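You operate a simulated robot arm through the tools that you are given. There is no shell and no other tool. Be economical: measure what you need, move in short steps, check, and stop when the job is done.

Carry out the task below with a simulated two-armed robot. There is one attempt and no reset: what you move stays moved.

## Task
Hold the square tin on the top of the long bench steady with one hand and open the tin lid with the other.

The check looks at the end state, three seconds after you hand in, the way a careful person would. Anything else that was tipped, shoved, dropped, spilled or broken makes it a failure. A push-on lid holds only when it is set on centred and level and pressed home; a screw cap is set on level and turned clockwise until tight.

## Robot
Two 7-joint arms with three-finger grippers on one trunk, on a base that drives. Base frame: it is fixed to the floor where the robot stands at the start and does not move with it; the origin is under the middle of the robot, x ahead of it, y to its left, z up; the surface under the hand at the start is at about z = 800. Readings come in mm, rad, newtons and seconds.
The left shoulder is at the start at [90, 126, 1086], the right one opposite. With the tool pointing down near the work surface each hand reaches from about 380 to 860 mm from the robot's upright axis, wherever it stands, measured 20 degrees to its own side. Places, roughly: square tin (12x8x5 cm) [500, -200, 800]; tin lid [500, -100, 800]. Payload 2.94 kg a hand.
The TCP of each hand is the grasp point between the finger pads, 30 mm short of the fingertips. In the tool frame z runs along the fingers and y along their closing line. The gripper opens to 128 mm. The gripper's body begins 93 mm behind the TCP.
Orientation is that of the tool frame in the base frame, as a unit quaternion [w, x, y, z]. With the fingers straight down and closing along the base's y, the tool's x points along the base's -x, its y along +y and its z along -z.

## Interface
- The arms move only by the tool move_arm. It takes "left_moves", "right_moves" or both (then of equal length, played together; a hand with none holds still); each is a list that holds one entry, the list of rows, each a list of 6 numbers: the shift along the base's x, y, z in mm, then the turn, a rotation vector about the base's x, y, z in rad. In form: [[[x, y, z, ax, ay, az], ...]]. A call has 1 to 12 rows; each row shifts and turns the commanded pose from where the row before left it. "left_gripper" and "right_gripper" are, for a hand that has rows, the opening, from 0 (shut) to 1 (fully open), set as the call begins (left out, the last holds). Rows are played at 5 a second. More than 50 mm and 0.15 rad between two rows, or a gripper value outside its range, and nothing of the call is played. A pose out of reach is approached as far as the arm can. The call stops where the force on the tool passes 40 N (or 10 N more than at its start, if that is more) or the arm is blocked; 0.2 s more then pass. The fingers move at their own pace and stop on an object; they squeeze with about 34 N. The grip force told is the motor's: it shows also when the fingers shut on nothing. Time passes only in rows, and 0.2 s behind the last, so rows that do not move let the fingers close. The reply holds the time, the measured pose of the TCP, the force on the tool along the base axes, the opening and the grip force, in the units named above and with some noise, with the torque about the TCP (base axes, N m) and any sound that the robot's microphone picked up.
- Cameras (640 x 400 px; columns grow to the right, rows downward): "scene" is now at [228.6, -29.7, 1245.3]; the picture's right is [-0.37, -0.93, 0.00], its down [-0.54, 0.21, -0.81] and it looks along [0.76, -0.30, -0.58] (base axes); focal length 286 px, centre (320, 200). "left" rides on the left gripper at [69, 15, -120] in its tool frame; the picture's right is [-0.21, 0.98, 0.00], its down [-0.82, -0.18, -0.54] and it looks along [-0.53, -0.12, 0.84] (tool axes); focal length 251 px, centre (320, 200). "right" rides on the right gripper at [69, -15, -120] in its tool frame; the picture's right is [0.21, 0.98, 0.00], its down [-0.82, 0.18, -0.54] and it looks along [-0.53, 0.12, 0.84] (tool axes); focal length 251 px, centre (320, 200).
- grab_frame(camera): a new picture of that camera. The clock stands still meanwhile.
- raise_lower(by): slides the trunk up (or, below 0, down) by that many mm; the arms and the scene camera ride with it, the base frame stays. It gives what a move gives, with no picture.
- base_move(legs): drives the robot by 1 to 6 legs, each [ahead, left, turn to the left] in mm, mm and rad, along the robot's own axes; the way and the turn of a leg run together, so that a leg with both is an arc; at most 1500 mm and 3.142 rad a leg. The arms and the cameras ride along, it lands a little off, and it stops where it bumps. It gives what a move gives.
- aim_head(pan, tilt): turns the head with the scene camera to pan (to the left, within 1.396 rad either way) and tilt (down, from -0.506 to 1.204), counted from straight ahead of the robot. It gives what a move gives.
- pixel_to_xyz(camera, pixels): for up to 12 pixels [column, row] of the newest picture of that camera ("zoom" is the newest enlarged one), the place [x, y, z] in the base frame of the surface seen there, good to about 2 mm, but the place of the scene camera against the robot may be out by one fixed shift of up to 18 mm in any direction. The clock stands still meanwhile.
- zoom(camera, box): a new picture of the part [left, top, right, bottom] of that camera's present view, enlarged. The clock stands still meanwhile.
- close_job(): hands the job in; it is judged then, once.

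Keep the steps short. Do not move on a guess: measure, check each grasp and each placing, and mend mistakes. In all there are 80 turns and 78 pictures (those below and enlarged ones count). Leave the grippers open and the arms clear of the work at the hand-in unless told otherwise, and finish with a single line.

The tools are called after "Call:" as a command line: name --argument value ..., lists and objects as JSON in quotes. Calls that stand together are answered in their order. move_arm: Moves the arms, as the interface text tells. Its arguments: {"type":"object","properties":{"left_moves":{"type":"array","items":{"type":"array","items":{"type":"array","items":{"type":"number"}}}},"left_gripper":{"type":"number"},"right_moves":{"type":"array","items":{"type":"array","items":{"type":"array","items":{"type":"number"}}}},"right_gripper":{"type":"number"}},"required":[]} The other tools are called the same way: raise_lower (by) slides the trunk up or down; base_move (legs) drives the base; aim_head (pan, tilt) turns the head that bears the scene camera; grab_frame (camera) takes a picture; pixel_to_xyz (camera, pixels) gives the place of the surface under pixels of a picture; zoom (camera, box) takes an enlarged picture of a part of a camera's view; close_job () hands the job in.

At the start:

```text
time: 0.0
left_position: [484.6, 55.1, 1051.6]
left_tcp_rot: [0.0, -0.001, 1.0, 0.001]
left_contact_force: [0.3, -0.5, -0.9]
left_torque: [-0.03, 0.0, -0.01]
left_width: 128.0
left_gripper_force: 0.1
right_position: [394.2, -290.0, 1080.7]
right_tcp_rot: [0.0, -0.001, 1.0, 0.0]
right_contact_force: [0.7, -0.8, 0.0]
right_torque: [-0.01, -0.01, 0.01]
right_width: 128.2
right_gripper_force: 0.1
trunk travel left (down, up): [-300.0, 247.0]
robot x, y, heading: [0.0, -0.4, -0.001]
head pan, tilt: [-0.377, 0.623]
```

scene: 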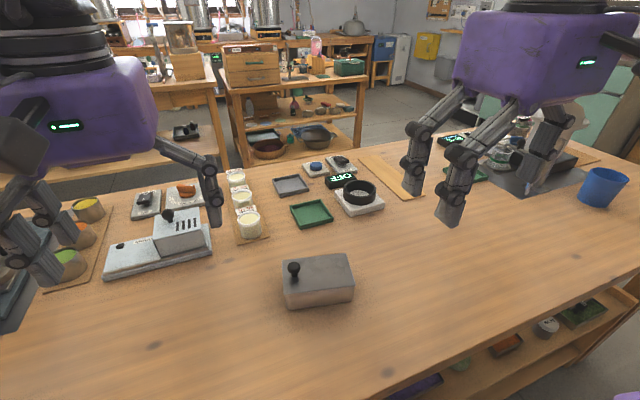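
right: 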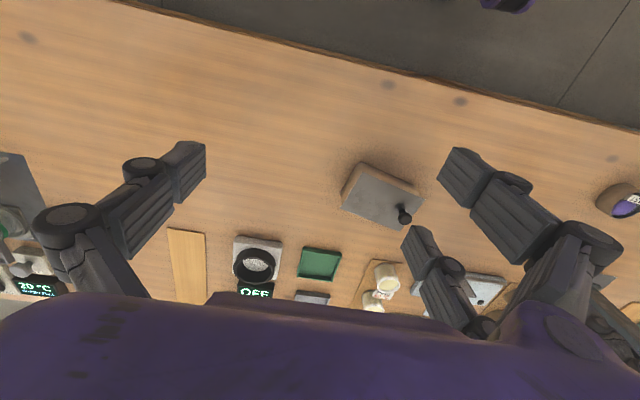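
left: 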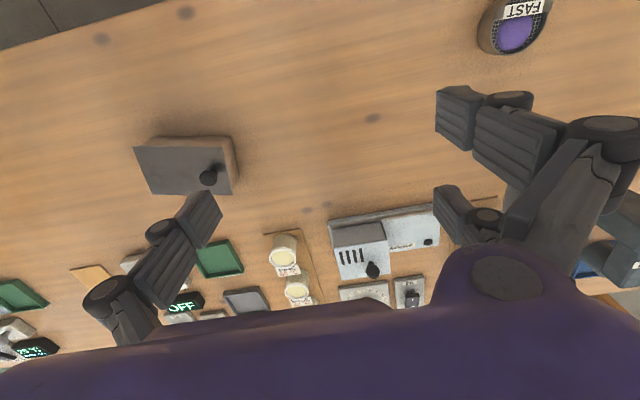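

The tin is the grey box with a black knob near (318,280) in the scene picture. I'll enlarge it to see how the lid sits.

Call:
zoom --camera "scene" --box '[260, 235, 380, 320]'

Call:
zoom --camera "right" --box '[320, 140, 450, 240]'

Call:
pixel_to_xyz --camera "right" --pixels '[[360, 166], [422, 192], [398, 228], [343, 205], [404, 212], [380, 195], [350, 165], [330, 180]]'

Call:
pixel_to_xyz --camera "scene" --pixels '[[283, 262], [346, 255], [353, 287], [288, 290], [294, 268], [325, 272], [289, 308], [353, 300], [320, 310]]'

```text
4.71 times, centred on (320, 278) of scene
```

zoom: 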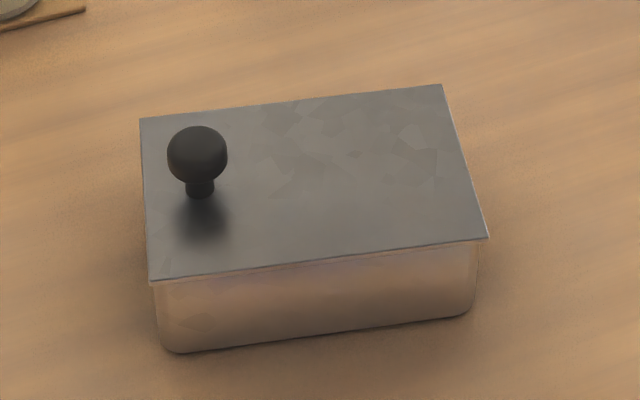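

```text
4.00 times, centred on (385, 190) of right
```

zoom: 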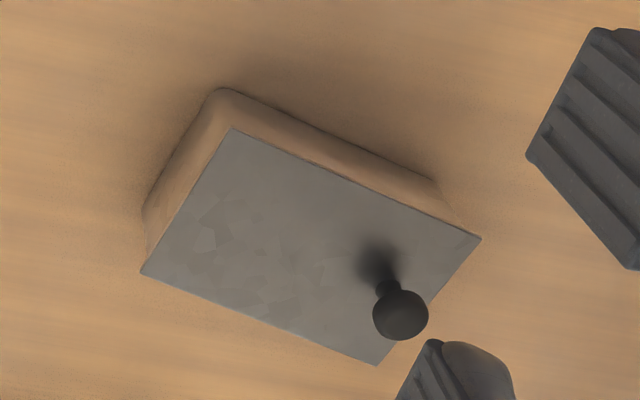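

```text
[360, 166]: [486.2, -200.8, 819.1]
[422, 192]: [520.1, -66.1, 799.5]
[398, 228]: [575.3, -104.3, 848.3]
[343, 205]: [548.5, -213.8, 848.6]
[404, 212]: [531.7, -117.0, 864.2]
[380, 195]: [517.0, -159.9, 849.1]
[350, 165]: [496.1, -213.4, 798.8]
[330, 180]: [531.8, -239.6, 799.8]
```

```text
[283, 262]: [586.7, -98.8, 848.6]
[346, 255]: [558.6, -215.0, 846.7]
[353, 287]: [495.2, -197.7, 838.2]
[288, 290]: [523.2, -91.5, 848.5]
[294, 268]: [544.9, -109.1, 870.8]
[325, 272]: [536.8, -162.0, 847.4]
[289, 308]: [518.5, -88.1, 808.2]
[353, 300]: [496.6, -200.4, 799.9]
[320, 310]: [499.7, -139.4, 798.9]
```

Call:
pixel_to_xyz --camera "zoom" --pixels '[[233, 133], [473, 238], [377, 361], [146, 270], [385, 283], [401, 318], [401, 295], [310, 240], [432, 195], [225, 95], [150, 205], [145, 240]]'

Call:
zoom --camera "left" --box '[120, 120, 250, 205]'

```text
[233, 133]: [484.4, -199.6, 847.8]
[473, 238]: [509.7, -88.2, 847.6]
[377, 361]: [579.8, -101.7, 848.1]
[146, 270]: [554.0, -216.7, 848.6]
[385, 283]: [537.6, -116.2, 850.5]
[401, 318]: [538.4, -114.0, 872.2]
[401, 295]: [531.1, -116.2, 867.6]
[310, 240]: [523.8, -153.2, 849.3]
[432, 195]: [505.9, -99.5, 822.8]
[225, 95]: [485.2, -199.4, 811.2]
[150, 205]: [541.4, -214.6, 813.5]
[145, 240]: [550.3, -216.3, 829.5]
```

```text
4.71 times, centred on (185, 162) of left
```

zoom: 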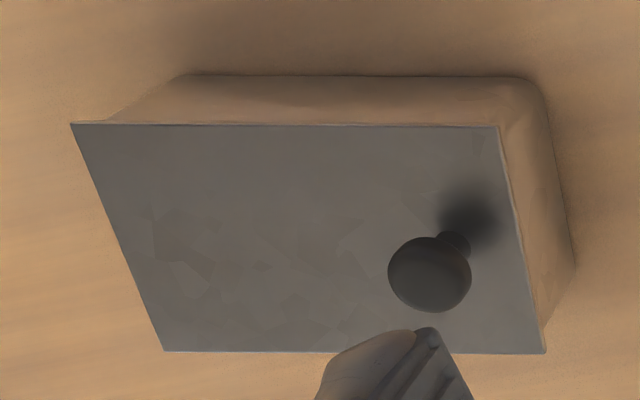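

The lid centre is about (532,-151), top z 848. Its long axis is about (0.22,0.975), and the knob is near the +y end. I'd like the left hand to hold the body low from the +y end and the right hand to work the knob, so I'll measure the obstacles on the left first.

Call:
grab_frame --camera "scene"

Call:
pixel_to_xyz --camera "scene" --pixels '[[248, 222], [262, 236], [240, 240], [210, 250], [180, 225], [205, 222], [106, 276], [200, 255], [150, 245], [70, 262], [310, 212], [320, 225]]'

Call:
zoom --camera "scene" --box '[0, 150, 320, 350]'

```text
71 pictures are left
```

scene: 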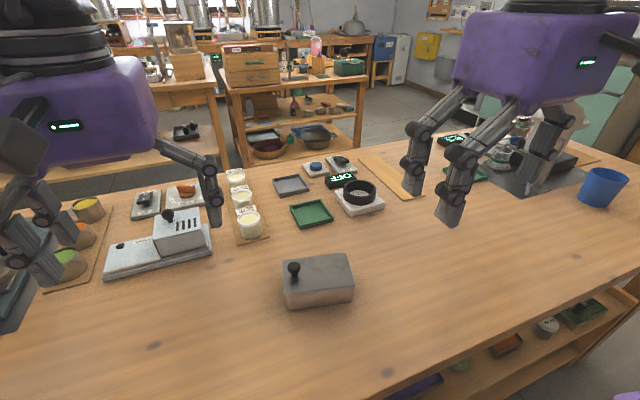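

```text
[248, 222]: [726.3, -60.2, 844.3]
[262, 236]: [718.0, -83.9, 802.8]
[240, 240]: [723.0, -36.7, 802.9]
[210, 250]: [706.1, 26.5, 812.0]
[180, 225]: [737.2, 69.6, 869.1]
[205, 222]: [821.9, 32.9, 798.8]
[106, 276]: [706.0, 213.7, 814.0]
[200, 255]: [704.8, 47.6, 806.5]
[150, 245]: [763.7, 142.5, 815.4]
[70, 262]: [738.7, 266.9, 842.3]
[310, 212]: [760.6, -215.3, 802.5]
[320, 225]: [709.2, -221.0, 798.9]
```

```text
2.00 times, centred on (160, 250) of scene
```

zoom: 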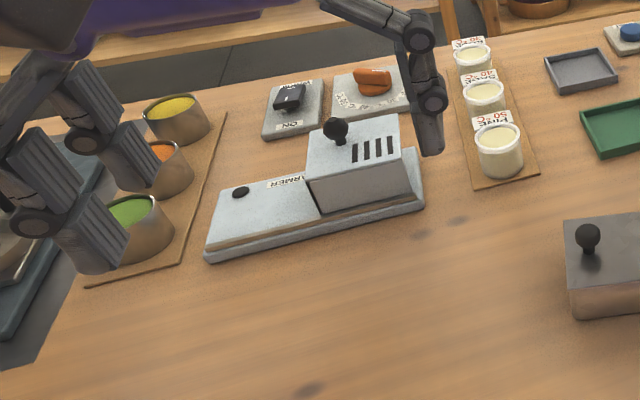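

The strip x<700 on the left is clear. I'll first yaw the left hand so it closes across the tin's short side, moving it above the +y end.

Call:
move_arm --left_moves '[[[7, -5, 0, 0, 0, 0.1348], [7, -5, 0, 0, 0, 0.1348], [7, -5, 0, 0, 0, 0.1348], [7, -5, 0, 0, 0, 0.1348], [7, -5, 0, 0, 0, 0.1348], [7, -5, 0, 0, 0, 0.1348], [7, -5, 0, 0, 0, 0.1348], [7, -5, 0, 0, 0, 0.1348], [7, -5, 0, 0, 0, 0.1348], [7, -5, 0, 0, 0, 0.1348], [0, 0, 0, 0, 0, 0]]]'

```text
time: 2.4
left_position: [554.5, 5.5, 1051.8]
left_tcp_rot: [0.0, -0.624, 0.781, 0.0]
left_contact_force: [-0.1, 0.4, -0.1]
left_torque: [0.0, 0.0, 0.04]
left_width: 128.0
left_gripper_force: 0.1
right_position: [394.2, -289.9, 1081.6]
right_tcp_rot: [0.0, 0.001, 1.0, 0.0]
right_contact_force: [0.2, -0.8, 0.3]
right_torque: [-0.01, -0.02, 0.01]
right_width: 127.9
right_gripper_force: 0.1
trunk travel left (down, up): [-300.0, 247.0]
robot x, y, heading: [-0.7, -0.3, 0.003]
head pan, tilt: [-0.377, 0.623]
```

The yaw worked. Next I'll tilt the hand 60° so the fingers point toward -u and 30° down, lowering it partway.

Call:
move_arm --left_moves '[[[0, 0, -10, -0.1276, 0.0289, 0], [0, 0, -10, -0.1276, 0.0289, 0], [0, 0, -10, -0.1276, 0.0289, 0], [0, 0, -10, -0.1276, 0.0289, 0], [0, 0, -10, -0.1276, 0.0289, 0], [0, 0, -10, -0.1276, 0.0289, 0], [0, 0, -10, -0.1276, 0.0289, 0], [0, 0, -10, -0.1276, 0.0289, 0], [0, 0, 0, 0, 0, 0]]]'

Call:
grab_frame --camera "scene"

Call:
grab_frame --camera "left"

```text
time: 4.4
left_position: [554.1, 5.2, 970.5]
left_tcp_rot: [-0.391, -0.54, 0.677, -0.312]
left_contact_force: [-0.6, -1.0, 0.8]
left_torque: [0.04, 0.01, 0.01]
left_width: 128.1
left_gripper_force: 0.1
right_position: [394.3, -289.4, 1081.9]
right_tcp_rot: [0.0, 0.0, 1.0, -0.001]
right_contact_force: [-0.4, -0.1, 0.6]
right_torque: [0.03, -0.01, -0.01]
right_width: 128.2
right_gripper_force: 0.0
trunk travel left (down, up): [-300.0, 247.0]
robot x, y, heading: [2.3, -1.7, -0.0]
head pan, tilt: [-0.377, 0.623]
```

```text
69 pictures are left
```

scene: 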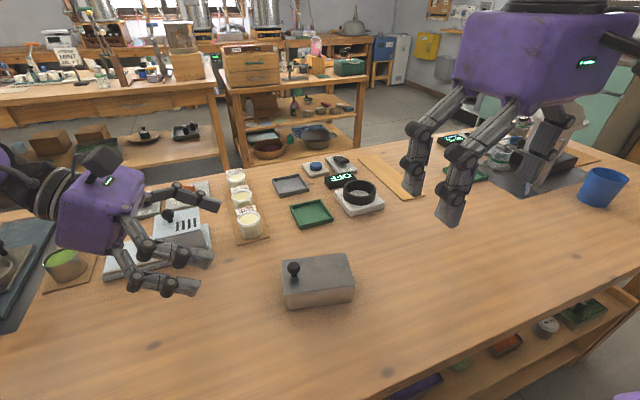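

```text
68 pictures are left
```

left: 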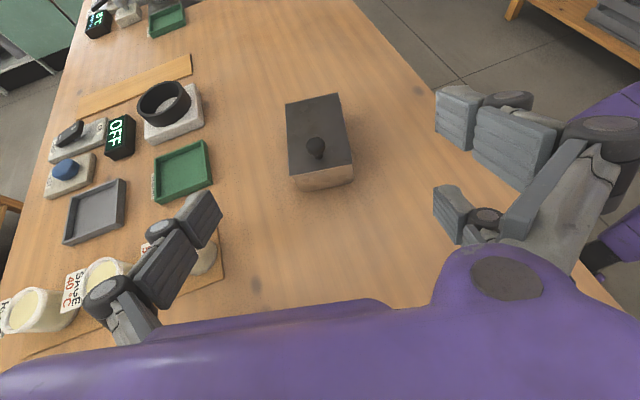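

The pose is good. I'll lower it in front of the tin's +y end, still about 25 mm clear of it.

Call:
move_arm --left_moves '[[[1, -9, -28, 0, 0, 0], [1, -9, -28, 0, 0, 0], [1, -9, -28, 0, 0, 0], [0, -9, -28, 0, 0, 0], [0, -6, -26, 0, 0, 0], [0, 0, 0, 0, 0, 0]]]'

Call:
grab_frame --camera "scene"

Call:
grab_frame --camera "left"

Call:
grab_frame --camera "right"

```text
time: 5.8
left_position: [555.8, -37.5, 835.9]
left_tcp_rot: [-0.392, -0.539, 0.676, -0.315]
left_contact_force: [-2.4, 9.1, 29.1]
left_torque: [1.06, 1.86, -0.69]
left_width: 128.4
left_gripper_force: 0.0
right_position: [391.0, -287.6, 1081.5]
right_tcp_rot: [0.001, 0.0, 1.0, -0.001]
right_contact_force: [0.2, -0.9, 0.0]
right_torque: [-0.01, 0.01, 0.0]
right_width: 128.0
right_gripper_force: 0.0
trunk travel left (down, up): [-300.0, 247.0]
robot x, y, heading: [1.0, 2.0, 0.004]
head pan, tilt: [-0.377, 0.623]
```

```text
67 pictures are left
```

scene: 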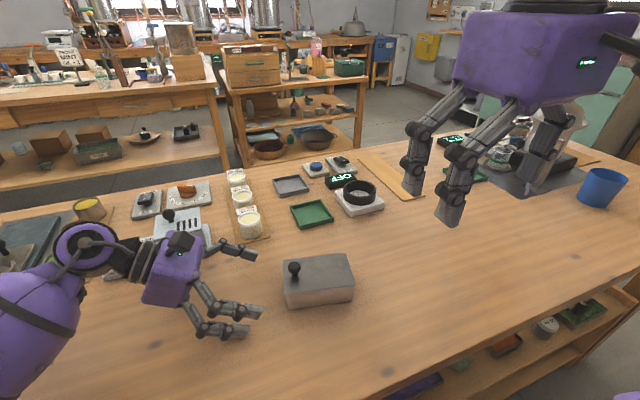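

```text
66 pictures are left
```

left: 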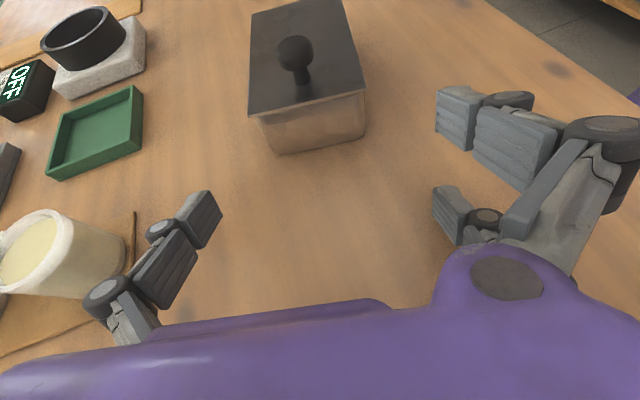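

```text
65 pictures are left
```

right: 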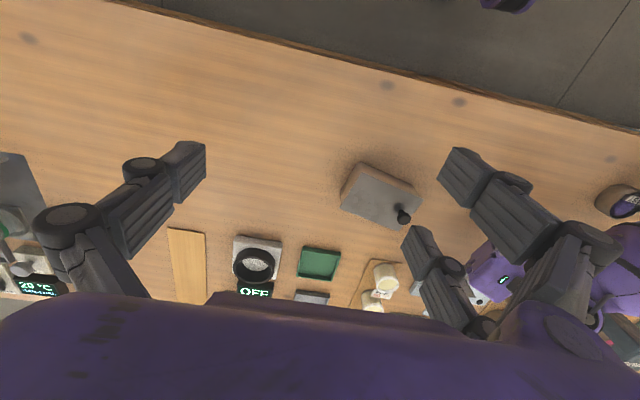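

The hand reports 29 N upward at z 836, so something on the near side touches the bench. The near side seems to have two finger branches, so I'll look closely and measure their tips.

Call:
zoom --camera "scene" --box '[130, 220, 370, 370]'

Call:
pixel_to_xyz --camera "zoom" --pixels '[[330, 250], [345, 255], [340, 238], [310, 245], [300, 293], [290, 285], [310, 305], [270, 295], [335, 90], [320, 85], [345, 345], [280, 310]]'

```text
2.67 times, centred on (250, 295) of scene
```

zoom: 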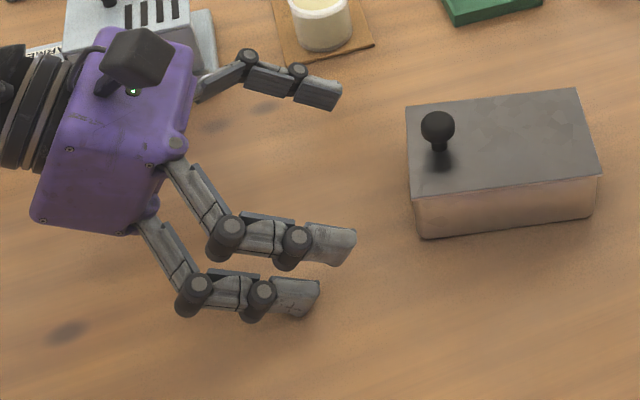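

```text
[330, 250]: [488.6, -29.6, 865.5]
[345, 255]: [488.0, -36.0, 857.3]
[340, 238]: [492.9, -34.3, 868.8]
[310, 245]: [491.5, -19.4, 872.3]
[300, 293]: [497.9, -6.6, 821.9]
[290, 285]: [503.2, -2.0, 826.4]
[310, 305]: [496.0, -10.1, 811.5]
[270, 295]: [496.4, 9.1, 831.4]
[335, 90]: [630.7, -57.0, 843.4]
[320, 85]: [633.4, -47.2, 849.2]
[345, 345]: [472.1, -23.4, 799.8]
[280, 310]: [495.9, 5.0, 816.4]
```

The gripper really has a pair of fingers (about 53 mm apart) opposing a thumb, and the lower one touches the bench. I'll back the left hand up a little, and shut the right gripper in free air to see how the fingers meet.

Call:
move_arm --left_moves '[[[0, 10, 20, 0, 0, 0], [0, 10, 20, 0, 0, 0], [0, 0, 0, 0, 0, 0], [0, 0, 0, 0, 0, 0]]]' --right_moves '[[[0, 0, 0, 0, 0, 0], [0, 0, 0, 0, 0, 0], [0, 0, 0, 0, 0, 0], [0, 0, 0, 0, 0, 0]]]' --right_gripper 0.1

Call:
grab_frame --camera "right"

Call:
zoom --camera "scene" --box '[360, 0, 600, 250]'

```text
time: 6.8
left_position: [556.8, -17.0, 872.5]
left_tcp_rot: [-0.39, -0.541, 0.676, -0.313]
left_contact_force: [0.3, 0.1, 0.5]
left_torque: [-0.02, -0.01, -0.01]
left_width: 128.4
left_gripper_force: 0.1
right_position: [393.8, -289.0, 1082.0]
right_tcp_rot: [0.0, 0.0, 1.0, 0.0]
right_contact_force: [0.0, 0.0, -1.3]
right_torque: [0.02, -0.01, -0.03]
right_width: 12.9
right_gripper_force: 0.1
trunk travel left (down, up): [-300.0, 247.0]
robot x, y, heading: [-0.3, -2.6, -0.001]
head pan, tilt: [-0.377, 0.623]
```

```text
63 pictures are left
```

right: 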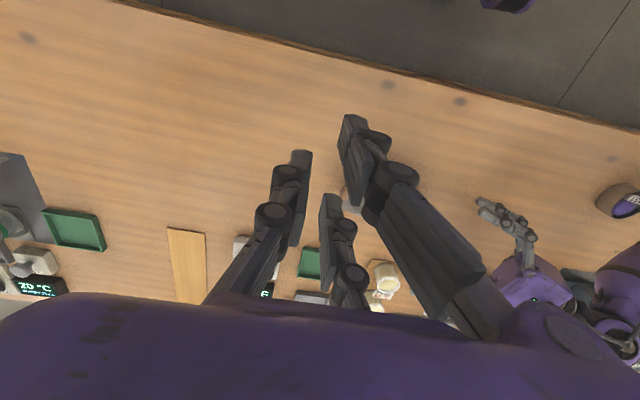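

```text
1.60 times, centred on (480, 125) of scene
```

zoom: 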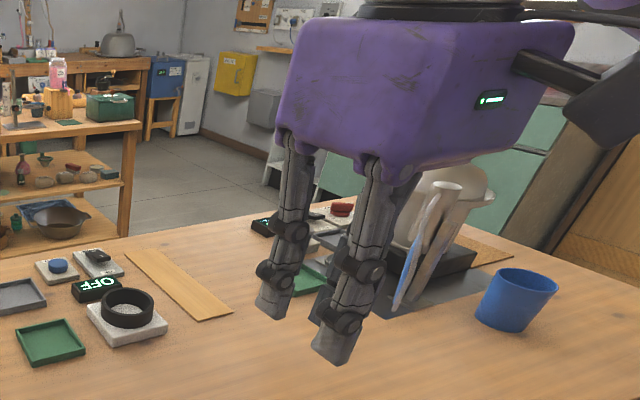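

I'll measure the pads of the nearly closed right gripper to learn the finger widths and offsets along tool x.

Call:
zoom --camera "right" --box '[220, 100, 440, 260]'

Call:
pixel_to_xyz --camera "right" --pixels '[[343, 120], [360, 120], [342, 150], [368, 150], [323, 200], [333, 200], [322, 225], [295, 154], [308, 154], [300, 185], [308, 190], [352, 175]]'

```text
2.50 times, centred on (330, 180) of right
```

zoom: 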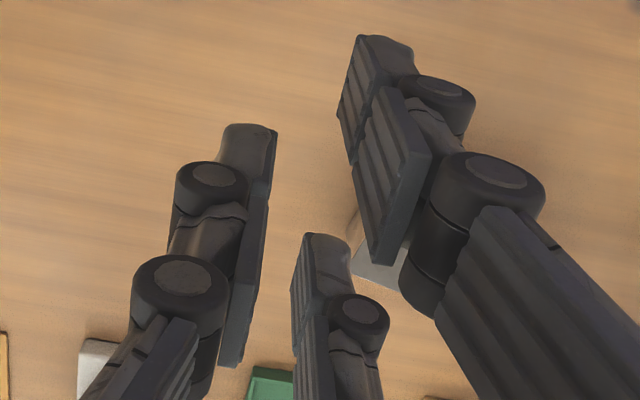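

```text
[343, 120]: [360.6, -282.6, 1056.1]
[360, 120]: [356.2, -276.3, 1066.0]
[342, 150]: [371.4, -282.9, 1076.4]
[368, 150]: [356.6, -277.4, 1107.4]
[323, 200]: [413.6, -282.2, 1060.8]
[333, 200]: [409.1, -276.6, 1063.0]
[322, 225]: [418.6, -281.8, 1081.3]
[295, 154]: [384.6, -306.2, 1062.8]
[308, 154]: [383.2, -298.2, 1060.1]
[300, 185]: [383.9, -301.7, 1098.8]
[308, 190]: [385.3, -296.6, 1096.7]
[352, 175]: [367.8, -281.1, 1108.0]
```

The thumb spans tool x ±10 and the pair sits at ±(17–37), so the knob must be pinched at tool x ≈ -13.5, between the thumb and one finger. I'll back the left hand off and bring the right hand, turned to close along the tin's short axis, above the knob.

Call:
move_arm --left_moves '[[[2, 10, 0, 0, 0, 0], [2, 10, 0, 0, 0, 0], [2, 10, 0, 0, 0, 0], [2, 10, 0, 0, 0, 0], [2, 10, 0, 0, 0, 0], [2, 10, 0, 0, 0, 0], [2, 10, 0, 0, 0, 0], [2, 10, 0, 0, 0, 0], [0, 0, 0, 0, 0, 0], [0, 0, 0, 0, 0, 0], [0, 0, 0, 0, 0, 0], [0, 0, 0, 0, 0, 0]]]' --right_moves '[[[12.2, 15.6, -5, 0, 0, -0.1495], [12.2, 15.6, -5, 0, 0, -0.1495], [12.2, 15.6, -5, 0, 0, -0.1495], [12.2, 15.6, -5, 0, 0, -0.1495], [12.2, 15.6, -5, 0, 0, -0.1495], [12.2, 15.6, -5, 0, 0, -0.1495], [12.2, 15.6, -5, 0, 0, -0.1495], [12.2, 15.6, -5, 0, 0, -0.1495], [12.2, 15.6, -5, 0, 0, -0.1495], [12.2, 15.6, -5, 0, 0, -0.1495], [12.2, 15.6, -5, 0, 0, -0.1495], [12.2, 15.6, -5, 0, 0, -0.1495]]]' --right_gripper 0.45

Call:
grab_frame --camera "right"

Call:
grab_frame --camera "scene"

```text
time: 9.4
left_position: [576.0, 63.4, 870.8]
left_tcp_rot: [-0.391, -0.541, 0.677, -0.311]
left_contact_force: [0.3, -0.7, -0.3]
left_torque: [0.0, -0.02, -0.06]
left_width: 127.8
left_gripper_force: 0.0
right_position: [542.5, -102.6, 1020.6]
right_tcp_rot: [-0.001, 0.783, 0.621, -0.001]
right_contact_force: [-0.1, 0.3, 0.9]
right_torque: [0.0, -0.03, 0.01]
right_width: 57.7
right_gripper_force: 0.0
trunk travel left (down, up): [-300.0, 247.0]
robot x, y, heading: [3.6, 1.2, -0.0]
head pan, tilt: [-0.377, 0.623]
```

```text
60 pictures are left
```

right: 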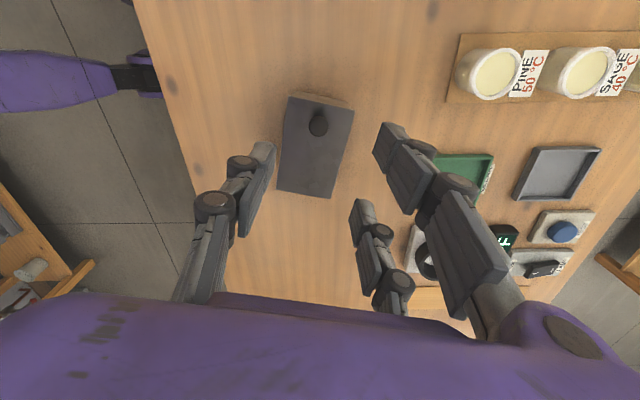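

```text
59 pictures are left
```

scene: 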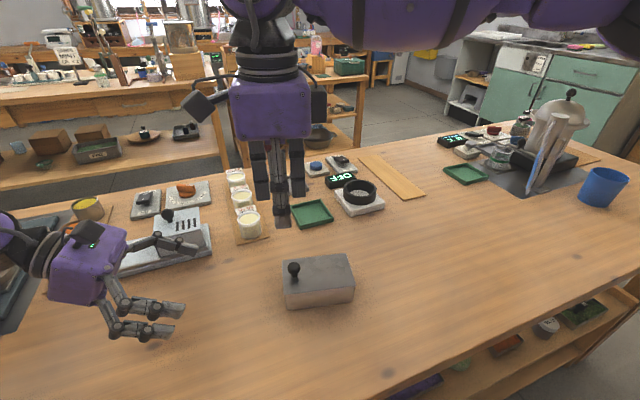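

I'll enlarge the lid in the right view and measure the knob.

Call:
zoom --camera "right" --box '[260, 80, 380, 205]'

Call:
pixel_to_xyz --camera "right" --pixels '[[318, 115], [318, 122], [312, 122], [325, 122], [318, 130], [289, 97], [352, 112], [333, 196], [279, 188], [316, 140]]'

```text
3.20 times, centred on (320, 142) of right
```

zoom: 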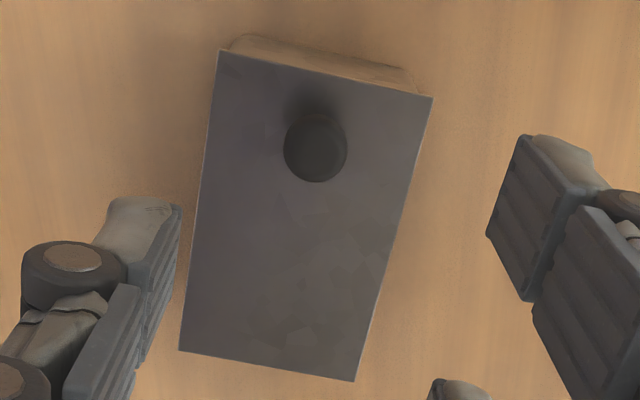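

```text
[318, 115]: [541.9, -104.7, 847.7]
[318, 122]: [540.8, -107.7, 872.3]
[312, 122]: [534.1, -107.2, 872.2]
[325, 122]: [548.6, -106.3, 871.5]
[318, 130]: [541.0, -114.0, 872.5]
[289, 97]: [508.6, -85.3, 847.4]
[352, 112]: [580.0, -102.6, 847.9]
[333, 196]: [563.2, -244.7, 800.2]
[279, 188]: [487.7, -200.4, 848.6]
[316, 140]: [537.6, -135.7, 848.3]
```

Knob centre ≈ (540,-113,862), radius ≈10.5. I'll shift the right hand slightly and descend to z≈884, which puts the fingertips 6 mm above the lid.

Call:
move_arm --right_moves '[[[0.5, 2.7, -27, 0, 0, 0], [0, 0, -27, 0, 0, 0], [0, 0, -27, 0, 0, 0], [0, 0, -27, 0, 0, 0], [0, 0, -20, 0, 0, 0], [0, 0, -8, 0, 0, 0], [0, 0, 0, 0, 0, 0]]]'

Call:
grab_frame --camera "right"

Call:
zoom --camera "scene" --box '[220, 190, 400, 320]'

```text
time: 11.0
left_position: [574.7, 63.6, 872.5]
left_tcp_rot: [-0.391, -0.54, 0.677, -0.312]
left_contact_force: [-0.2, -0.6, -1.1]
left_torque: [0.0, 0.0, 0.03]
left_width: 127.9
left_gripper_force: 0.0
right_position: [547.4, -113.4, 889.4]
right_tcp_rot: [0.0, 0.782, 0.623, 0.0]
right_contact_force: [0.0, 0.0, 1.0]
right_torque: [0.02, 0.01, 0.01]
right_width: 57.7
right_gripper_force: 0.0
right hand out of reach, approached as far as the arm can: row 4, 5
trunk travel left (down, up): [-300.0, 247.0]
robot x, y, heading: [4.7, 1.8, -0.002]
head pan, tilt: [-0.377, 0.623]
```

```text
57 pictures are left
```

right: 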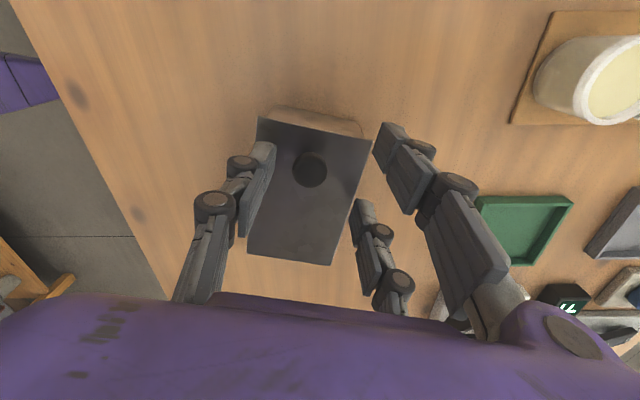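

```text
3.08 times, centred on (310, 255) of scene
```

zoom: 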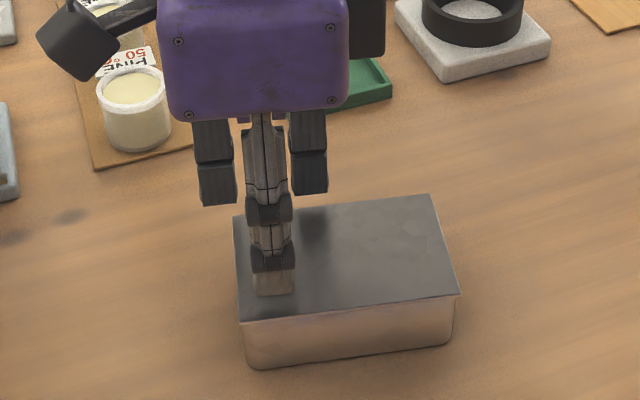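

The right hand ran out of reach, probably at a wrist limit, and stopped at (547,-113,889). It's touching nothing. I'll rise and turn the hand half a turn to the other yaw, which is nearer the start pose.

Call:
move_arm --right_moves '[[[0, 0, 35, 0, 0, 0], [0, 0, 35, 0, 0, 0.148], [0, 0, 35, 0, 0, 0.1496], [0, 0, 0, 0, 0, 0.1496], [0, 0, 0, 0, 0, 0.1496], [0, 0, 0, 0, 0, 0.1496], [0, 0, 0, 0, 0, 0.1496], [0, 0, 0, 0, 0, 0.1496], [0, 0, 0, 0, 0, 0.1496], [0, 0, 0, 0, 0, 0.1496], [0, 0, 0, 0, 0, 0.1496], [0, 0, 0, 0, 0, 0.1496]]]'

Call:
move_arm --right_moves '[[[0, 0, 0, 0, 0, 0.1496], [0, 0, 0, 0, 0, 0.1496], [0, 0, 0, 0, 0, 0.1496], [0, 0, 0, 0, 0, 0.1496], [0, 0, 0, 0, 0, 0.1496], [0, 0, 0, 0, 0, 0.1496], [0, 0, 0, 0, 0, 0.1496], [0, 0, 0, 0, 0, 0.1496], [0, 0, 0, 0, 0, 0.1496], [0, 0, 0, 0, 0, 0.1496], [0, 0, 0, 0, 0, 0]]]'

```text
time: 13.6
left_position: [574.4, 64.0, 871.9]
left_tcp_rot: [-0.392, -0.539, 0.677, -0.312]
left_contact_force: [0.9, 0.1, 0.6]
left_torque: [-0.04, -0.02, 0.0]
left_width: 128.2
left_gripper_force: 0.1
right_position: [547.3, -113.5, 993.9]
right_tcp_rot: [0.0, 0.074, 0.997, 0.0]
right_contact_force: [0.9, 0.2, 1.0]
right_torque: [0.02, 0.01, 0.0]
right_width: 57.7
right_gripper_force: 0.1
trunk travel left (down, up): [-300.0, 247.0]
robot x, y, heading: [0.1, -0.1, -0.001]
head pan, tilt: [-0.377, 0.623]
```

```text
time: 16.0
left_position: [573.2, 63.1, 871.8]
left_tcp_rot: [-0.391, -0.54, 0.677, -0.312]
left_contact_force: [0.4, 0.4, -0.5]
left_torque: [0.0, 0.0, 0.02]
left_width: 128.1
left_gripper_force: 0.1
right_position: [437.8, -88.6, 989.2]
right_tcp_rot: [0.001, -0.619, 0.785, -0.003]
right_contact_force: [0.3, 0.8, 0.4]
right_torque: [-0.02, -0.05, 0.0]
right_width: 57.8
right_gripper_force: 0.1
right hand out of reach, approached as far as the arm can: row 8, 9, 10
trunk travel left (down, up): [-300.0, 247.0]
robot x, y, heading: [-1.7, -1.9, 0.0]
head pan, tilt: [-0.377, 0.623]
```

That yaw reaches even less far, so I'll turn back. A better fix is to drive the robot a little left and turn slightly right, putting the tin nearer the right arm's comfortable zone. First I'll raise both hands and return the right yaw.

Call:
move_arm --left_moves '[[[0, 0, 15, 0, 0, 0], [0, 0, 15, 0, 0, 0], [0, 0, 15, 0, 0, 0], [0, 0, 15, 0, 0, 0], [0, 0, 15, 0, 0, 0], [0, 0, 15, 0, 0, 0], [0, 0, 15, 0, 0, 0], [0, 0, 0, 0, 0, 0], [0, 0, 0, 0, 0, 0], [0, 0, 0, 0, 0, 0], [0, 0, 0, 0, 0, 0], [0, 0, 0, 0, 0, 0]]]' --right_moves '[[[0, -10, 5, 0, 0, -0.1496], [0, -10, 5, 0, 0, -0.1496], [0, -10, 5, 0, 0, -0.1496], [0, -10, 5, 0, 0, -0.1496], [0, -10, 5, 0, 0, -0.1496], [0, -10, 5, 0, 0, -0.1496], [0, -10, 5, 0, 0, -0.1496], [0, -10, 5, 0, 0, -0.1496], [0, 0, 5, 0, 0, -0.1496], [0, 0, 5, 0, 0, -0.1496], [0, 0, 0, 0, 0, -0.1496], [0, 0, 0, 0, 0, -0.1496]]]'

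Call:
base_move --legs '[[0, 130, 0], [0, 0, -0.15]]'

Call:
grab_frame --camera "scene"

```text
time: 18.6
left_position: [574.8, 64.1, 977.3]
left_tcp_rot: [-0.39, -0.541, 0.677, -0.312]
left_contact_force: [0.7, 0.1, 0.0]
left_torque: [-0.01, -0.01, -0.02]
left_width: 128.0
left_gripper_force: 0.0
right_position: [438.9, -166.7, 1038.8]
right_tcp_rot: [0.001, 0.224, 0.975, 0.0]
right_contact_force: [0.9, -0.7, -0.1]
right_torque: [0.0, -0.01, 0.0]
right_width: 57.5
right_gripper_force: 0.0
trunk travel left (down, up): [-300.0, 247.0]
robot x, y, heading: [0.5, 0.9, -0.002]
head pan, tilt: [-0.377, 0.623]
```

```text
time: 21.0
left_position: [578.4, 106.8, 979.0]
left_tcp_rot: [-0.413, -0.489, 0.715, -0.283]
left_contact_force: [0.6, -1.1, 0.2]
left_torque: [0.0, 0.01, -0.02]
left_width: 128.1
left_gripper_force: 0.1
right_position: [408.6, -101.0, 1040.1]
right_tcp_rot: [0.0, 0.295, 0.955, 0.0]
right_contact_force: [-0.8, 0.0, 0.8]
right_torque: [0.01, 0.04, -0.01]
right_width: 57.6
right_gripper_force: 0.1
trunk travel left (down, up): [-300.0, 247.0]
robot x, y, heading: [0.2, 131.4, -0.152]
head pan, tilt: [-0.377, 0.623]
```

```text
55 pictures are left
```

scene: 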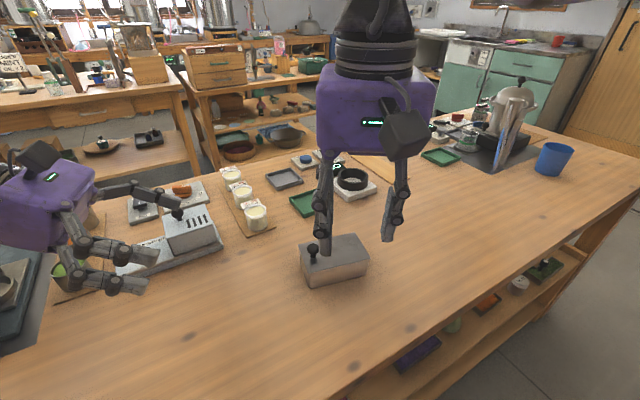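

The drive landed at heading -0.152. Now I'll turn the right hand to the tin's yaw (another -1.195 rad) and go above the knob.

Call:
move_arm --right_moves '[[[16.8, 0.1, -7, 0, 0, -0.1494], [16.8, 0.1, -7, 0, 0, -0.1494], [16.8, 0.1, -7, 0, 0, -0.1494], [16.8, 0.1, -7, 0, 0, -0.1494], [16.8, 0.1, -7, 0, 0, -0.1494], [16.8, 0.1, -7, 0, 0, -0.1494], [16.8, 0.1, -7, 0, 0, -0.1494], [16.8, 0.1, -7, 0, 0, -0.1494], [0, 0, 0, 0, 0, 0]]]'

Call:
move_arm --right_moves '[[[0, 0, -20, 0, 0, 0], [0, 0, -20, 0, 0, 0], [0, 0, -20, 0, 0, 0], [0, 0, 0, 0, 0, 0]]]'

Call:
grab_frame --camera "right"

```text
time: 23.0
left_position: [577.1, 107.4, 978.7]
left_tcp_rot: [-0.413, -0.488, 0.715, -0.282]
left_contact_force: [1.0, 0.6, 0.8]
left_torque: [-0.01, -0.01, -0.02]
left_width: 128.0
left_gripper_force: 0.1
right_position: [542.5, -100.4, 983.1]
right_tcp_rot: [0.0, 0.782, 0.623, 0.0]
right_contact_force: [-1.2, 0.7, 0.1]
right_torque: [0.02, -0.06, -0.02]
right_width: 57.7
right_gripper_force: 0.1
trunk travel left (down, up): [-300.0, 247.0]
robot x, y, heading: [0.0, 131.0, -0.152]
head pan, tilt: [-0.377, 0.623]
```

```text
time: 24.0
left_position: [577.7, 107.0, 976.7]
left_tcp_rot: [-0.412, -0.489, 0.715, -0.282]
left_contact_force: [0.4, 0.1, 0.3]
left_torque: [-0.02, 0.04, -0.05]
left_width: 128.2
left_gripper_force: 0.1
right_position: [542.7, -101.1, 922.8]
right_tcp_rot: [0.0, 0.781, 0.624, 0.0]
right_contact_force: [-0.6, -0.2, 1.4]
right_torque: [0.02, 0.0, 0.0]
right_width: 57.5
right_gripper_force: 0.1
trunk travel left (down, up): [-300.0, 247.0]
robot x, y, heading: [0.5, 130.2, -0.149]
head pan, tilt: [-0.377, 0.623]
```

```text
54 pictures are left
```

right: 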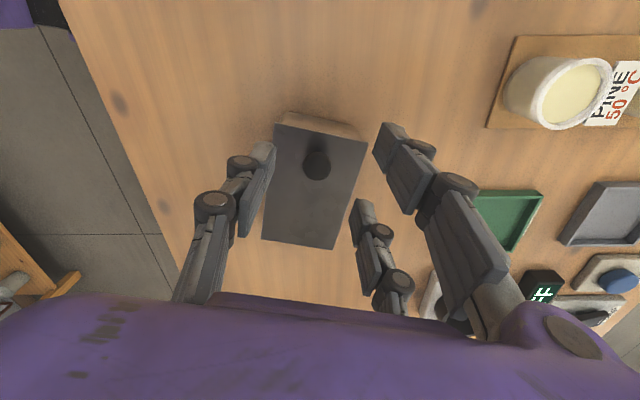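

The reach is fine here. I'll go down the last 39 mm.

Call:
move_arm --right_moves '[[[0.3, 1, -15, 0, 0, 0], [0, 0, -15, 0, 0, 0], [0, 0, -9, 0, 0, 0], [0, 0, 0, 0, 0, 0]]]'

Call:
grab_frame --camera "right"

Call:
zoom --camera "scene" --box '[250, 160, 430, 300]'

```text
time: 25.0
left_position: [576.3, 105.9, 977.4]
left_tcp_rot: [-0.413, -0.489, 0.715, -0.283]
left_contact_force: [0.0, -0.4, 0.2]
left_torque: [-0.01, 0.01, -0.01]
left_width: 128.0
left_gripper_force: 0.0
right_position: [543.3, -99.0, 885.3]
right_tcp_rot: [0.0, 0.782, 0.624, 0.0]
right_contact_force: [-0.9, -1.0, -1.3]
right_torque: [0.02, 0.03, 0.01]
right_width: 57.5
right_gripper_force: 0.0
trunk travel left (down, up): [-300.0, 247.0]
robot x, y, heading: [-1.5, 129.8, -0.15]
head pan, tilt: [-0.377, 0.623]
```

```text
53 pictures are left
```

right: 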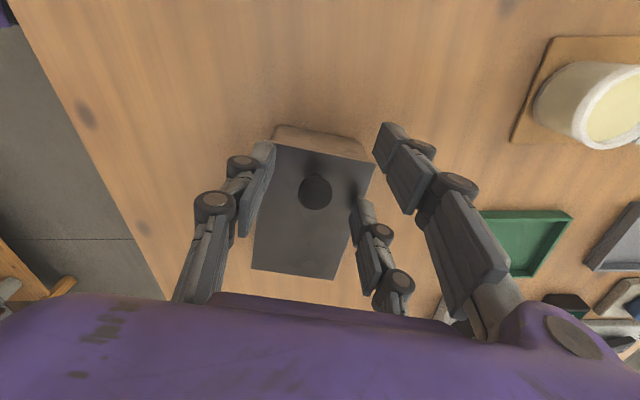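

```text
2.86 times, centred on (340, 230) of scene
```

zoom: 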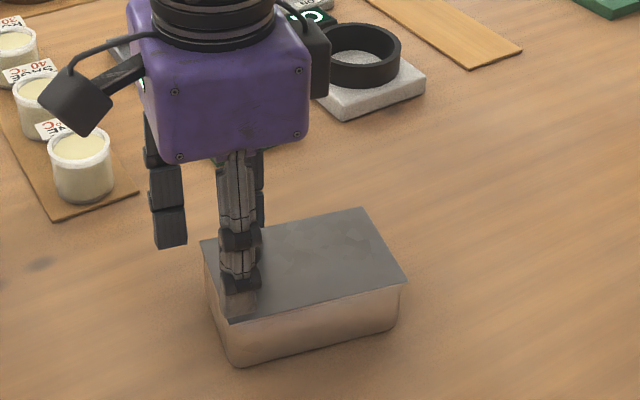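

The knob lies between the thumb and the lower pair finger. I'll close in two stages, first to about 28 mm.

Call:
move_arm --right_moves '[[[0, 0, 0, 0, 0, 0], [0, 0, 0, 0, 0, 0]]]' --right_gripper 0.2

Call:
zoom --camera "right" --box '[220, 110, 420, 290]'

```text
time: 25.6
left_position: [577.9, 107.3, 977.5]
left_tcp_rot: [-0.413, -0.488, 0.715, -0.282]
left_contact_force: [0.0, -0.8, -0.6]
left_torque: [-0.02, 0.0, 0.03]
left_width: 127.8
left_gripper_force: 0.1
right_position: [543.8, -98.9, 884.4]
right_tcp_rot: [0.0, 0.782, 0.624, 0.0]
right_contact_force: [0.0, 0.0, -0.4]
right_torque: [0.01, -0.02, 0.01]
right_width: 25.7
right_gripper_force: 0.1
trunk travel left (down, up): [-300.0, 247.0]
robot x, y, heading: [0.3, 129.5, -0.153]
head pan, tilt: [-0.377, 0.623]
```

```text
2.22 times, centred on (320, 200) of right
```

zoom: 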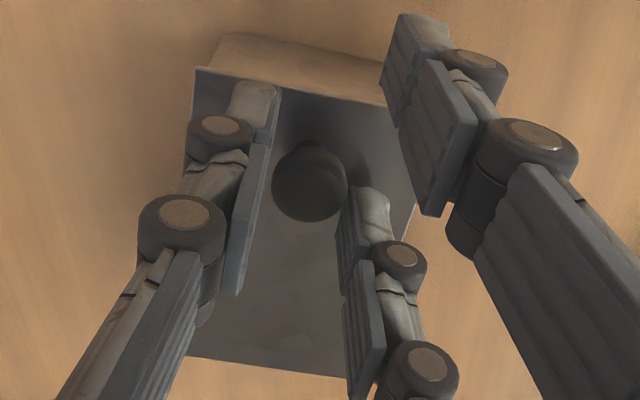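

Call:
move_arm --right_moves '[[[0, 0, 0, 0, 0, 0], [0, 0, 0, 0, 0, 0]]]' --right_gripper 0.13

Call:
zoom --camera "right" --box '[220, 110, 420, 290]'

Call:
zoom --camera "scene" --box '[280, 200, 380, 280]'

```text
time: 26.2
left_position: [577.8, 105.9, 978.4]
left_tcp_rot: [-0.413, -0.489, 0.714, -0.283]
left_contact_force: [0.2, 0.0, 0.0]
left_torque: [-0.03, 0.04, 0.03]
left_width: 128.1
left_gripper_force: 0.1
right_position: [541.7, -98.9, 884.9]
right_tcp_rot: [0.0, 0.782, 0.624, 0.0]
right_contact_force: [0.7, 0.4, 0.4]
right_torque: [-0.01, 0.03, 0.06]
right_width: 18.9
right_gripper_force: 34.0
trunk travel left (down, up): [-300.0, 247.0]
robot x, y, heading: [1.7, 128.2, -0.153]
head pan, tilt: [-0.377, 0.623]
```

```text
2.22 times, centred on (320, 200) of right
```

zoom: 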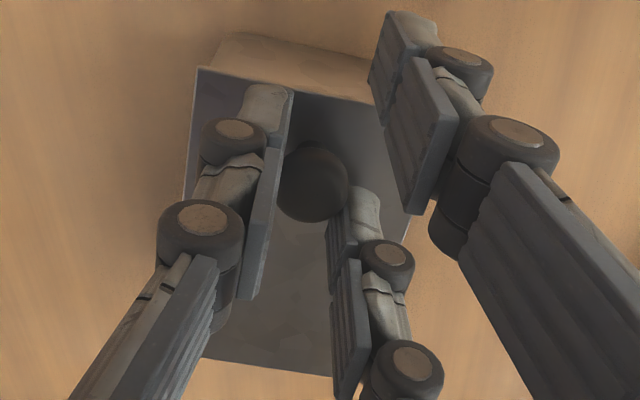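

```text
5.00 times, centred on (330, 240) of scene
```

zoom: 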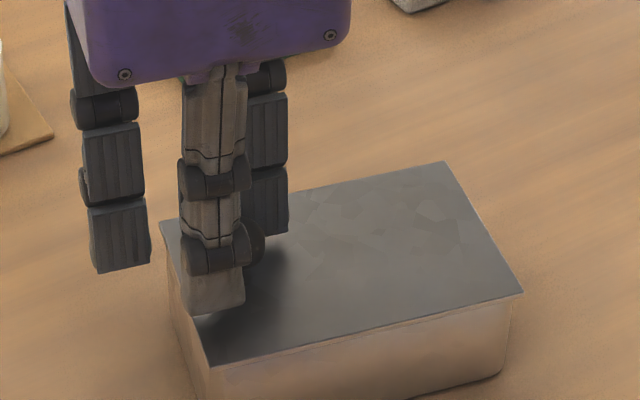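

The grip holds on the knob at 18.9 mm with 34 N, and the tin looks unmoved. I'll make a very small test lift of 2 mm and read the forces.

Call:
move_arm --right_moves '[[[0, 0, 1, 0, 0, 0], [0, 0, 1, 0, 0, 0], [0, 0, 0, 0, 0, 0]]]'

Call:
zoom --camera "scene" --box '[280, 200, 380, 280]'

```text
time: 27.0
left_position: [577.1, 106.6, 976.7]
left_tcp_rot: [-0.413, -0.488, 0.715, -0.282]
left_contact_force: [0.8, 0.0, -0.5]
left_torque: [-0.04, 0.02, 0.0]
left_width: 127.7
left_gripper_force: 0.0
right_position: [543.5, -99.5, 885.9]
right_tcp_rot: [0.0, 0.781, 0.624, 0.0]
right_contact_force: [0.0, -0.8, 0.0]
right_torque: [0.2, -0.05, -0.01]
right_width: 18.9
right_gripper_force: 34.4
trunk travel left (down, up): [-300.0, 247.0]
robot x, y, heading: [1.1, 129.0, -0.151]
head pan, tilt: [-0.377, 0.623]
```

```text
5.00 times, centred on (330, 240) of scene
```

zoom: 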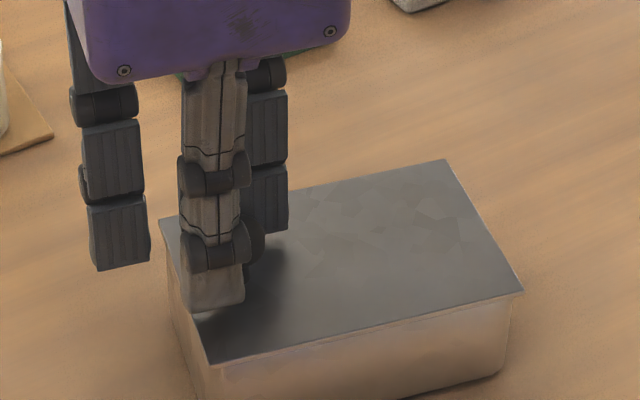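

The force is almost zero. I'll lift 6 mm more.

Call:
move_arm --right_moves '[[[0, 0, 2, 0, 0, 0], [0, 0, 2, 0, 0, 0], [0, 0, 2, 0, 0, 0], [0, 0, 0, 0, 0, 0]]]'

Call:
zoom --camera "scene" --box '[280, 200, 380, 280]'

```text
time: 28.0
left_position: [576.3, 107.5, 977.7]
left_tcp_rot: [-0.414, -0.488, 0.715, -0.281]
left_contact_force: [-0.5, 0.4, 0.0]
left_torque: [0.03, 0.06, -0.03]
left_width: 128.0
left_gripper_force: 0.1
right_position: [543.7, -98.8, 892.1]
right_tcp_rot: [0.0, 0.782, 0.624, 0.002]
right_contact_force: [-0.6, 0.3, -5.0]
right_torque: [0.22, -0.06, 0.02]
right_width: 19.0
right_gripper_force: 34.2
trunk travel left (down, up): [-300.0, 247.0]
robot x, y, heading: [0.2, 130.0, -0.153]
head pan, tilt: [-0.377, 0.623]
```

```text
5.00 times, centred on (330, 240) of scene
```

zoom: 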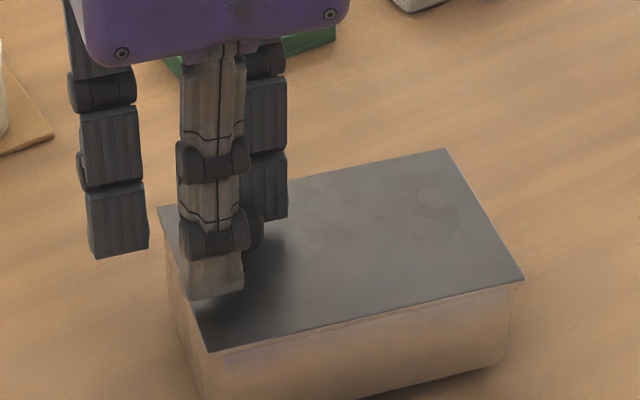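

Both ends rose equally, so the whole tin may be lifting. I'll check the bottom edge.

Call:
zoom --camera "scene" --box '[290, 220, 390, 300]'

Call:
pixel_to_xyz --camera "zoom" --pixels '[[170, 255], [460, 185], [385, 60], [250, 110], [300, 245], [440, 200], [180, 310], [430, 265]]'

```text
5.00 times, centred on (340, 260) of scene
```

zoom: 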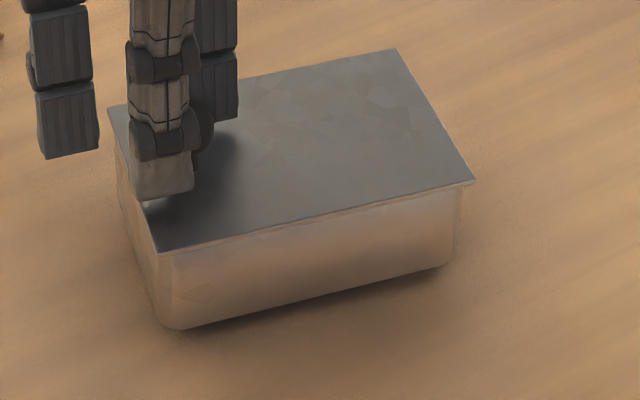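

```text
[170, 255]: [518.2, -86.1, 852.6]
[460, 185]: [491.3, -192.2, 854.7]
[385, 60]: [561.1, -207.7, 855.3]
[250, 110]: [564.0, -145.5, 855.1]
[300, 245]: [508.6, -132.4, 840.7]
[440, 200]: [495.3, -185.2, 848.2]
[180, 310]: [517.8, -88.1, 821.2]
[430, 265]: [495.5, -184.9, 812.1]
```

The whole tin came up level with about 5 N, so the lid is held firmly and a second hand is needed. I'll set the tin back down gently.

Call:
move_arm --right_moves '[[[0, 0, -2.5, 0, 0, 0], [0, 0, -2.5, 0, 0, 0], [0, 0, -2, 0, 0, 0], [0, 0, -1, 0, 0, 0], [0, 0, 0, 0, 0, 0]]]'

Call:
zoom --camera "scene" --box '[290, 220, 390, 300]'

Call:
pixel_to_xyz --camera "zoom" --pixels '[[170, 265], [460, 195], [385, 70], [250, 120], [180, 310]]'

```text
time: 29.2
left_position: [577.2, 107.9, 978.0]
left_tcp_rot: [-0.413, -0.488, 0.716, -0.281]
left_contact_force: [-0.2, 0.3, 0.0]
left_torque: [0.01, -0.03, 0.01]
left_width: 128.1
left_gripper_force: 0.1
right_position: [543.9, -98.6, 883.8]
right_tcp_rot: [0.001, 0.781, 0.624, 0.0]
right_contact_force: [-0.6, 0.6, 0.2]
right_torque: [-0.23, -0.1, -0.01]
right_width: 18.9
right_gripper_force: 34.1
trunk travel left (down, up): [-300.0, 247.0]
robot x, y, heading: [-0.0, 130.2, -0.15]
head pan, tilt: [-0.377, 0.623]
```

```text
5.00 times, centred on (340, 260) of scene
```

zoom: 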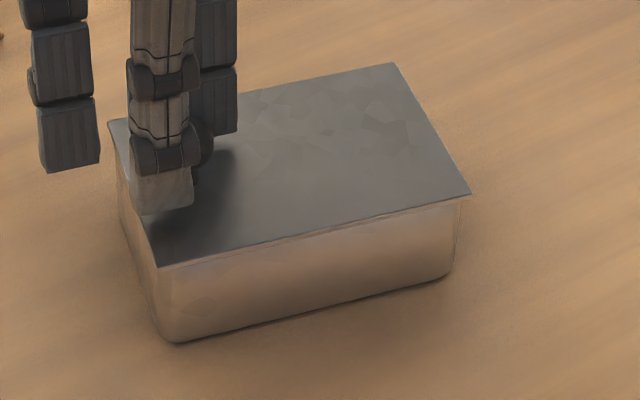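

```text
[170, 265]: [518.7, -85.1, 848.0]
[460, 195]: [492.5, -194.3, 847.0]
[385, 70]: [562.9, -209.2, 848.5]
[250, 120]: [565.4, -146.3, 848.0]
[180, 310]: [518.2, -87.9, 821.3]
```

It's down. I'll open the right fingers a little around the knob and reorient the left hand: yaw back to the tin, fingers only 12° down, rolled 10° so the thumb runs below the lid rim and the upper pair finger above it.

Call:
move_arm --right_gripper 0.22 --right_moves '[[[0, 0, 0, 0, 0, 0], [0, 0, 0, 0, 0, 0], [0, 0, 0, 0, 0, 0], [0, 0, 0, 0, 0, 0], [0, 0, 0, 0, 0, 0], [0, 0, 0, 0, 0, 0], [0, 0, 0, 0, 0, 0], [0, 0, 0, 0, 0, 0]]]' --left_moves '[[[-1.7, -15, 0, 0, 0, 0.0755], [-1.7, -15, 0, 0, 0, 0.0755], [-1.7, -15, -10, -0.102, 0.0231, 0], [-1.7, -15, -10, -0.102, 0.0231, 0], [-1.7, -15, -10, -0.102, 0.0231, 0], [-1.7, -15, -10, 0.0193, 0.0851, 0], [-1.7, -15, -10, 0.0193, 0.0851, 0], [0, 0, 0, 0, 0, 0]]]'

Call:
grab_frame --camera "scene"

Call:
grab_frame --camera "left"

```text
time: 31.0
left_position: [563.7, 1.0, 928.6]
left_tcp_rot: [-0.532, -0.527, 0.571, -0.337]
left_contact_force: [0.4, 0.1, 0.0]
left_torque: [-0.01, 0.0, 0.01]
left_width: 127.8
left_gripper_force: 0.1
right_position: [543.2, -99.9, 884.2]
right_tcp_rot: [0.0, 0.782, 0.623, 0.0]
right_contact_force: [0.2, -0.6, 0.1]
right_torque: [0.01, 0.02, -0.03]
right_width: 27.9
right_gripper_force: 0.0
trunk travel left (down, up): [-300.0, 247.0]
robot x, y, heading: [-0.4, 127.4, -0.151]
head pan, tilt: [-0.377, 0.623]
```

```text
44 pictures are left
```

scene: 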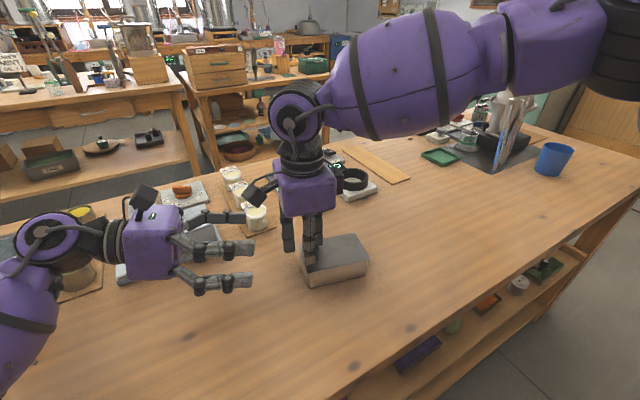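

```text
43 pictures are left
```

left: 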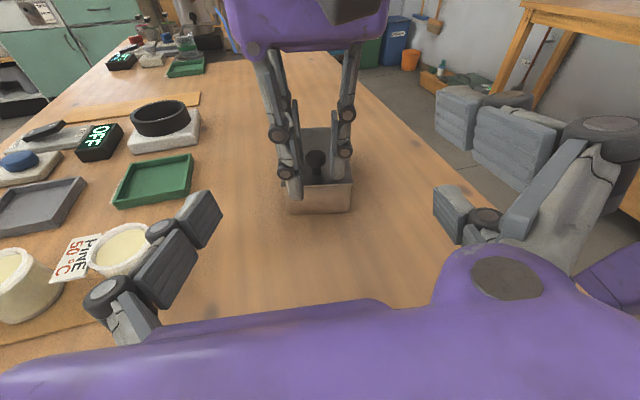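

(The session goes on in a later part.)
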